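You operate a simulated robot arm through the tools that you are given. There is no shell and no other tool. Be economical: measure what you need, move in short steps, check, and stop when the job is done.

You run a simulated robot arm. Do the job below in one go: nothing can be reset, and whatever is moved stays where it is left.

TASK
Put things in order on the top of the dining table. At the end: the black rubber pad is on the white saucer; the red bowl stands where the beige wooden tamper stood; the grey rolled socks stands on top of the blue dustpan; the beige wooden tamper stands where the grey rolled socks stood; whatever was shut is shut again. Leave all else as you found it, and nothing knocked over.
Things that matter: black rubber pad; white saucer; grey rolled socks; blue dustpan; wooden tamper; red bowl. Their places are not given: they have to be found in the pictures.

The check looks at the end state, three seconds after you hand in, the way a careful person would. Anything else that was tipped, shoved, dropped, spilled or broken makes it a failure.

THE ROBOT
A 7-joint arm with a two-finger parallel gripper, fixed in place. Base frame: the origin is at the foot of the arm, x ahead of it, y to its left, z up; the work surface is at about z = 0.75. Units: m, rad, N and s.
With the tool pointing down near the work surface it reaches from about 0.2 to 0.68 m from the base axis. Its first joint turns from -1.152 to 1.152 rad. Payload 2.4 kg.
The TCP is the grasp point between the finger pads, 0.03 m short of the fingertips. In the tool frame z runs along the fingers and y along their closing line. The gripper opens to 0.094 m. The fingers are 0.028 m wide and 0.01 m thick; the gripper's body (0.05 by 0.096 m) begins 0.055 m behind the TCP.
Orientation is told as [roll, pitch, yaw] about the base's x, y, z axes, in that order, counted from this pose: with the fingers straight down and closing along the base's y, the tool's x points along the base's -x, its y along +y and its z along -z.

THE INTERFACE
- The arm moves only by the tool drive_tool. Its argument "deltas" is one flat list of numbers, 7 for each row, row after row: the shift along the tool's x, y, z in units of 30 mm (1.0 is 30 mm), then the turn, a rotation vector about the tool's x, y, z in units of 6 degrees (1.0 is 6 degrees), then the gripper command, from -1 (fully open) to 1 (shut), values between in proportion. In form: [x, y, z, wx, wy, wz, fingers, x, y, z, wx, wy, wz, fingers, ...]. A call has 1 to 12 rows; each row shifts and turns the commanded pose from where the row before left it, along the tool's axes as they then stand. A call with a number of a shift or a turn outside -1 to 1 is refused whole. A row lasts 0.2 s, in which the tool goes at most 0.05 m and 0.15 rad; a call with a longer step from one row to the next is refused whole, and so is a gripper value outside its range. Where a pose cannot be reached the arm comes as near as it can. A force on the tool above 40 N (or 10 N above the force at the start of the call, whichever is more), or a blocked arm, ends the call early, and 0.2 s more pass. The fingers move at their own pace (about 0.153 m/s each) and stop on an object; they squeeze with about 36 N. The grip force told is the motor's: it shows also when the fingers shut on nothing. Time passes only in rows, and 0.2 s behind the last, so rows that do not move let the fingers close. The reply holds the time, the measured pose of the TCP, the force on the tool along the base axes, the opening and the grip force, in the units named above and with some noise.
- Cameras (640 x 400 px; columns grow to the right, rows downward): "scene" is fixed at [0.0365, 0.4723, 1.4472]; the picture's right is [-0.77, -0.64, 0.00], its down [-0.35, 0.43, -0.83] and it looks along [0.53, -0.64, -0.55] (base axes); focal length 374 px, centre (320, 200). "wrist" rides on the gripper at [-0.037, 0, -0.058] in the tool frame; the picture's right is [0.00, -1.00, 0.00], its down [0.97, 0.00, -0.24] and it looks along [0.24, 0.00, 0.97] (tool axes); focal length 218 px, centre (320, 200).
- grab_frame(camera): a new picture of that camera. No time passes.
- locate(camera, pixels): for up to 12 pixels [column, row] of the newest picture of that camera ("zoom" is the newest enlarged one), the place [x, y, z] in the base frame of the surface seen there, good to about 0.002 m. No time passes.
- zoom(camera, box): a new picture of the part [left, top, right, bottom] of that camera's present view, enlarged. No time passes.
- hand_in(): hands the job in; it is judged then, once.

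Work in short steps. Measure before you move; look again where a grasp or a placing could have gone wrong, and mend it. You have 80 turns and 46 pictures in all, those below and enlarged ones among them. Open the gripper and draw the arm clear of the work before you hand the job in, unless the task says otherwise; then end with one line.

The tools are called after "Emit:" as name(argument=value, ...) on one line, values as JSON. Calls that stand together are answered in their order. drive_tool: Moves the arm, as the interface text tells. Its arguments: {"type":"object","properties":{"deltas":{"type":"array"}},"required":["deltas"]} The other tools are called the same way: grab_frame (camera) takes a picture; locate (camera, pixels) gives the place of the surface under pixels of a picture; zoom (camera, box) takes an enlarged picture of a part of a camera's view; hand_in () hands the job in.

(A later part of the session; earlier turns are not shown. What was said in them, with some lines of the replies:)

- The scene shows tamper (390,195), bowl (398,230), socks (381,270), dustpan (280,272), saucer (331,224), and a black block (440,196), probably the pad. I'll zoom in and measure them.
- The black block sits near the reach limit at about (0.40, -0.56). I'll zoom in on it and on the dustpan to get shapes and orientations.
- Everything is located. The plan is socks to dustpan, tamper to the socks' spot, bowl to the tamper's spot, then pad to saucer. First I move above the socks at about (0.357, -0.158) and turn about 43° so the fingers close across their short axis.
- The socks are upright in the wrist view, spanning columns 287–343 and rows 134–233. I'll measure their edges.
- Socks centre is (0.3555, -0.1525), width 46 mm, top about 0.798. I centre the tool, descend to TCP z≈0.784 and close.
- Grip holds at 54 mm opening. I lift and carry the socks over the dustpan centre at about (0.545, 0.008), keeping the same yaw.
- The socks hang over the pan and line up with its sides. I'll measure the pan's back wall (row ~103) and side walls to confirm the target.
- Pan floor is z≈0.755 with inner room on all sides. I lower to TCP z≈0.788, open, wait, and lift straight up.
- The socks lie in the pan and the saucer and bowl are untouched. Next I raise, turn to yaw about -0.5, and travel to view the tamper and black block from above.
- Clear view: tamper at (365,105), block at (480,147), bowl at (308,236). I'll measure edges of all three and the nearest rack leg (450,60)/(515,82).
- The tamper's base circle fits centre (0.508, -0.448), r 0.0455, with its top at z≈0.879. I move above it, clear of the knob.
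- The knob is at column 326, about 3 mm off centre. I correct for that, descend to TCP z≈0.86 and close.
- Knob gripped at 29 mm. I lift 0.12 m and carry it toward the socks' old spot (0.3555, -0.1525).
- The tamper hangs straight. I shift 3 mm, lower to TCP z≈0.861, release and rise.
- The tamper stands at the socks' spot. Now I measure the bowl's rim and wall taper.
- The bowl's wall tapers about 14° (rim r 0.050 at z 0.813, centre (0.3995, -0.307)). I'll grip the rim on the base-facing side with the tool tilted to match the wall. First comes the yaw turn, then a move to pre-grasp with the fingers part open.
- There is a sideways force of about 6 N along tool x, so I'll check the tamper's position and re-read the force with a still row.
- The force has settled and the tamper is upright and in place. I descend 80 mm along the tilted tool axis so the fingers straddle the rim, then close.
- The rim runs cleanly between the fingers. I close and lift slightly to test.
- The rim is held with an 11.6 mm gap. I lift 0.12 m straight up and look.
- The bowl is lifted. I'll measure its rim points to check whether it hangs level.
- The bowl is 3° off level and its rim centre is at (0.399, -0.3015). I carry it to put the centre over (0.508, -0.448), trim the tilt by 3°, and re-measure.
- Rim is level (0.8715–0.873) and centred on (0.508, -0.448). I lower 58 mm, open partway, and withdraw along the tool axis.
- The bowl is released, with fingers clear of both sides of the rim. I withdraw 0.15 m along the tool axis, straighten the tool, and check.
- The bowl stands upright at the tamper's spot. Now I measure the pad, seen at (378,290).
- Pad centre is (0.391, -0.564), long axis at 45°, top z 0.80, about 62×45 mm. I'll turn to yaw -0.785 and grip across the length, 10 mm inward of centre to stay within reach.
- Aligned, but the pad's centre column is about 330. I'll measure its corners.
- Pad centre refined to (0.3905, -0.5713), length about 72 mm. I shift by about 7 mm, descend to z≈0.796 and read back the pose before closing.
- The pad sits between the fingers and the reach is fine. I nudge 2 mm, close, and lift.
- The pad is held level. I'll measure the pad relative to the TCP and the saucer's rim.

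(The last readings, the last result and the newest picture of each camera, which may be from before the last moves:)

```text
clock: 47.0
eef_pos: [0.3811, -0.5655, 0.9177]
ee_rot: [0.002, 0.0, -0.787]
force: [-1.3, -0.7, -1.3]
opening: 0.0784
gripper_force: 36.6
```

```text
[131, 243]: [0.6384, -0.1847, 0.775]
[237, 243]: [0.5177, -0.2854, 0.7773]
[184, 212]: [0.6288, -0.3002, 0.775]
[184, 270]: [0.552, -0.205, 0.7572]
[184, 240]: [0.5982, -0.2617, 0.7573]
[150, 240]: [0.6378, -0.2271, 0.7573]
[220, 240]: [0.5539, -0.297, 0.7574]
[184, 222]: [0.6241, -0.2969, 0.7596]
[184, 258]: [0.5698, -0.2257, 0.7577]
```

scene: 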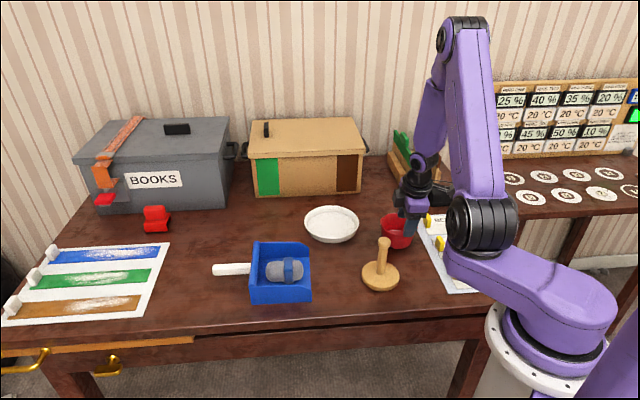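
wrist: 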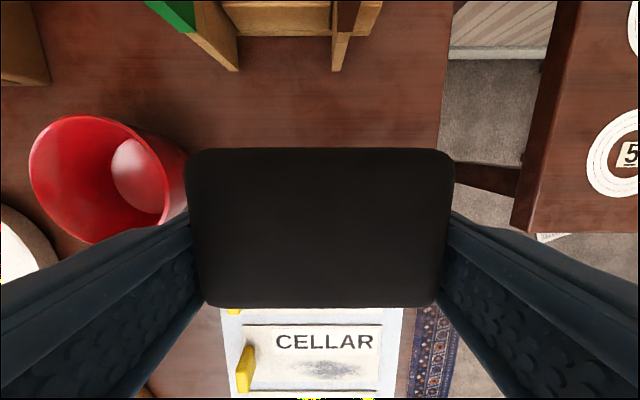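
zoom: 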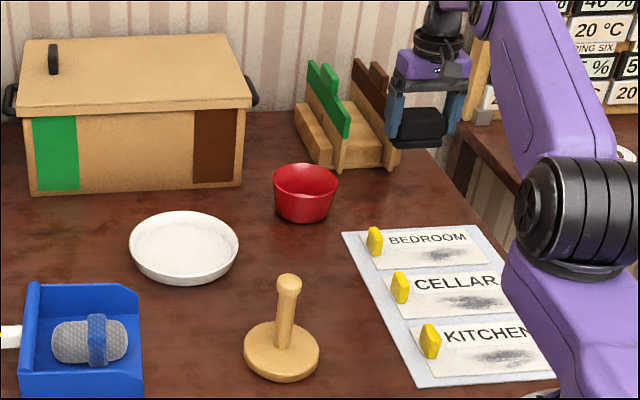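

Saucer centre is (0.580, -0.238), floor z 0.7575, and the pad centre is about (0.010, -0.0075) from the TCP. I carry it at height to TCP (0.570, -0.2305).

Emit:
drive_tool(deltas=[0.266, 0.949, 0, 0, 0, 0, 1, 0.266, 0.949, 0, 0, 0, 0, 1, 0.266, 0.949, 0, 0, 0, 0, 1, 0.266, 0.949, 0, 0, 0, 0, 1, 0.266, 0.949, 0, 0, 0, 0, 1, 0.266, 0.949, 0, 0, 0, 0, 1, 0.266, 0.949, 0, 0, 0, 0, 1, 0.266, 0.949, 0, 0, 0, 0, 1, 0.266, 0.949, 0, 0, 0, 0, 1, 0.266, 0.949, 0, 0, 0, 0, 1, 0.266, 0.949, 0, 0, 0, 0, 1, 0.266, 0.949, 0, 0, 0, 0, 1])

Emit:
drive_tool(deltas=[0.266, 0.949, 0, 0, 0, 0, 1, 0, 0, 0.9, 0, 0, 0, 1, 0, 0, 0.9, 0, 0, 0, 1, 0, 0, 0.6, 0, 0, 0, 1, 0, 0, 0, 0, 0, 0, 1])

Emit:
grab_frame(camera="wrist")

Emit:
zoom(camera="scene", box=[250, 140, 450, 300])

```text
clock: 49.6
eef_pos: [0.5552, -0.2537, 0.9176]
ee_rot: [-0.001, -0.001, -0.789]
force: [0.5, -0.4, 0.4]
opening: 0.0784
gripper_force: 36.2
```

```text
clock: 50.8
eef_pos: [0.5707, -0.2294, 0.8451]
ee_rot: [0.001, 0.0, -0.786]
force: [0.2, 0.3, -1.2]
opening: 0.0785
gripper_force: 36.0
```

```text
13 pictures are left
```

wrist: 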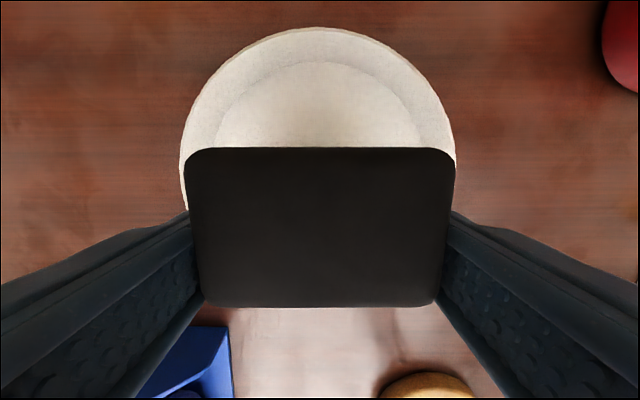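

```text
2.50 times, centred on (350, 220) of scene
```

zoom: 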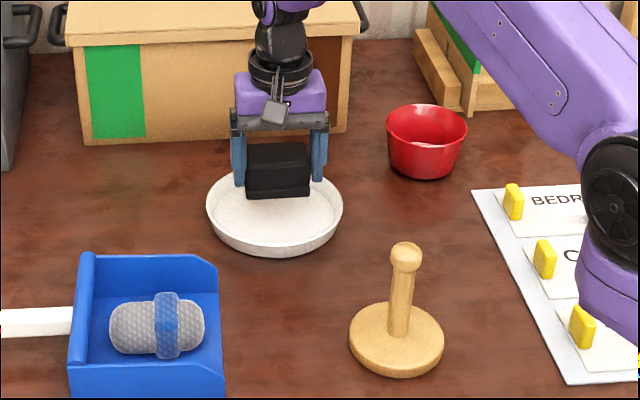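

The pad is centred over the saucer. I lower 41 mm gently, release, and lift off.

Emit:
drive_tool(deltas=[0, 0, 0.6, 0, 0, 0, 1, 0, 0, 0.5, 0, 0, 0, 1, 0, 0, 0.27, 0, 0, 0, 1, 0, 0, 0, 0, 0, 0, 1, 0, 0, 0, 0, 0, 0, -0.8, 0, 0, 0, 0, 0, 0, -1, 0, 0, 0, 0, 0, 0, -1, 0, 0, -0.6, 0, 0, 0, -1, 0, 0, -1, 0, 0, 0, -1, 0, 0, -1, 0, 0, 0, -1, 0, 0, -1, 0, 0, 0, -1, 0, 0, -1, 0, 0, 0, -1])

Emit:
drive_tool(deltas=[0, 0, -1, 0, 0, 0, -1, 0, 0, -1, 0, 0, 0, -1, 0.7, -0.7, -1, 0, 0, 0, -1, 0.7, -0.7, 0, 0, 0, 0, -1, 0.7, -0.7, 0, 0, 0, 0, -1, 0.7, -0.7, 0, 0, 0, 0, -1])

Emit:
grab_frame(camera="scene")

Emit:
grab_frame(camera="wrist")

```text
clock: 53.4
eef_pos: [0.5708, -0.2301, 0.9421]
ee_rot: [-0.001, 0.001, -0.787]
force: [0.2, -0.1, -0.3]
opening: 0.0939
gripper_force: 0.1
```

```text
clock: 54.8
eef_pos: [0.4516, -0.2299, 1.0311]
ee_rot: [0.001, 0.0, -0.788]
force: [0.6, 0.6, 0.2]
opening: 0.0937
gripper_force: 0.0
```

```text
11 pictures are left
```

scene: 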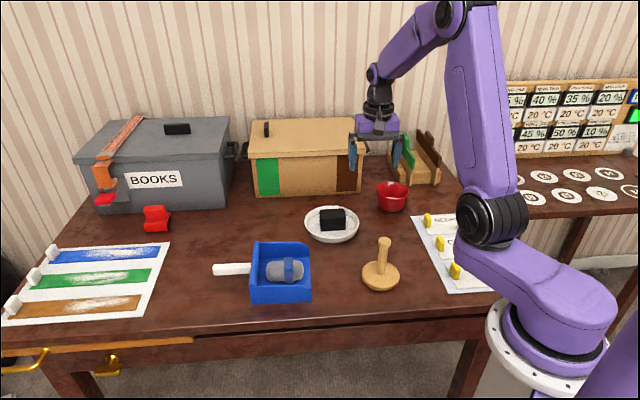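

```text
10 pictures are left
```

wrist: 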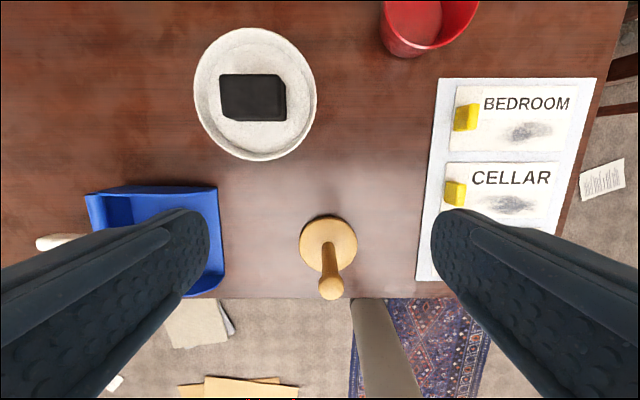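

All four items look right. I'll do a last check of the tamper, bowl and socks positions.

Emit:
locate(camera="wrist", pixels=[[301, 243], [356, 243], [328, 218], [250, 97], [255, 31], [312, 95], [196, 95]])

Emit:
locate(camera="scene", pixels=[[376, 190], [408, 190], [392, 184], [392, 196], [285, 270]])

```text
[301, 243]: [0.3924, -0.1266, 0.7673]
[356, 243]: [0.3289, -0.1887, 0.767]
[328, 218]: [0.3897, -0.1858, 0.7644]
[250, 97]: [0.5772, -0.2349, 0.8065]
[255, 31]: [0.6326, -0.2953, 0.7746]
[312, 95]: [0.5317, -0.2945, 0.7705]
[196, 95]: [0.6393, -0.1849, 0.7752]
```

```text
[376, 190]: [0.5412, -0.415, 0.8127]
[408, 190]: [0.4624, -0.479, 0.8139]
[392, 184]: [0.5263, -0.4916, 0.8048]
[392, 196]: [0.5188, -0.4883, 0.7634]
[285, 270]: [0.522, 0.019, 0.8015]
```

Tamper centre is about (0.354, -0.151), bowl about (0.505, -0.447), and the pad is on the saucer. The gripper is open and clear, so I hand in.

Emit:
hand_in()

```text
The job is handed in.
```

I've handed the job in: the pad is on the saucer, the socks are in the dustpan, the tamper stands where the socks were, and the bowl stands where the tamper was. I never opened anything, and in the last pictures nothing looked knocked over.
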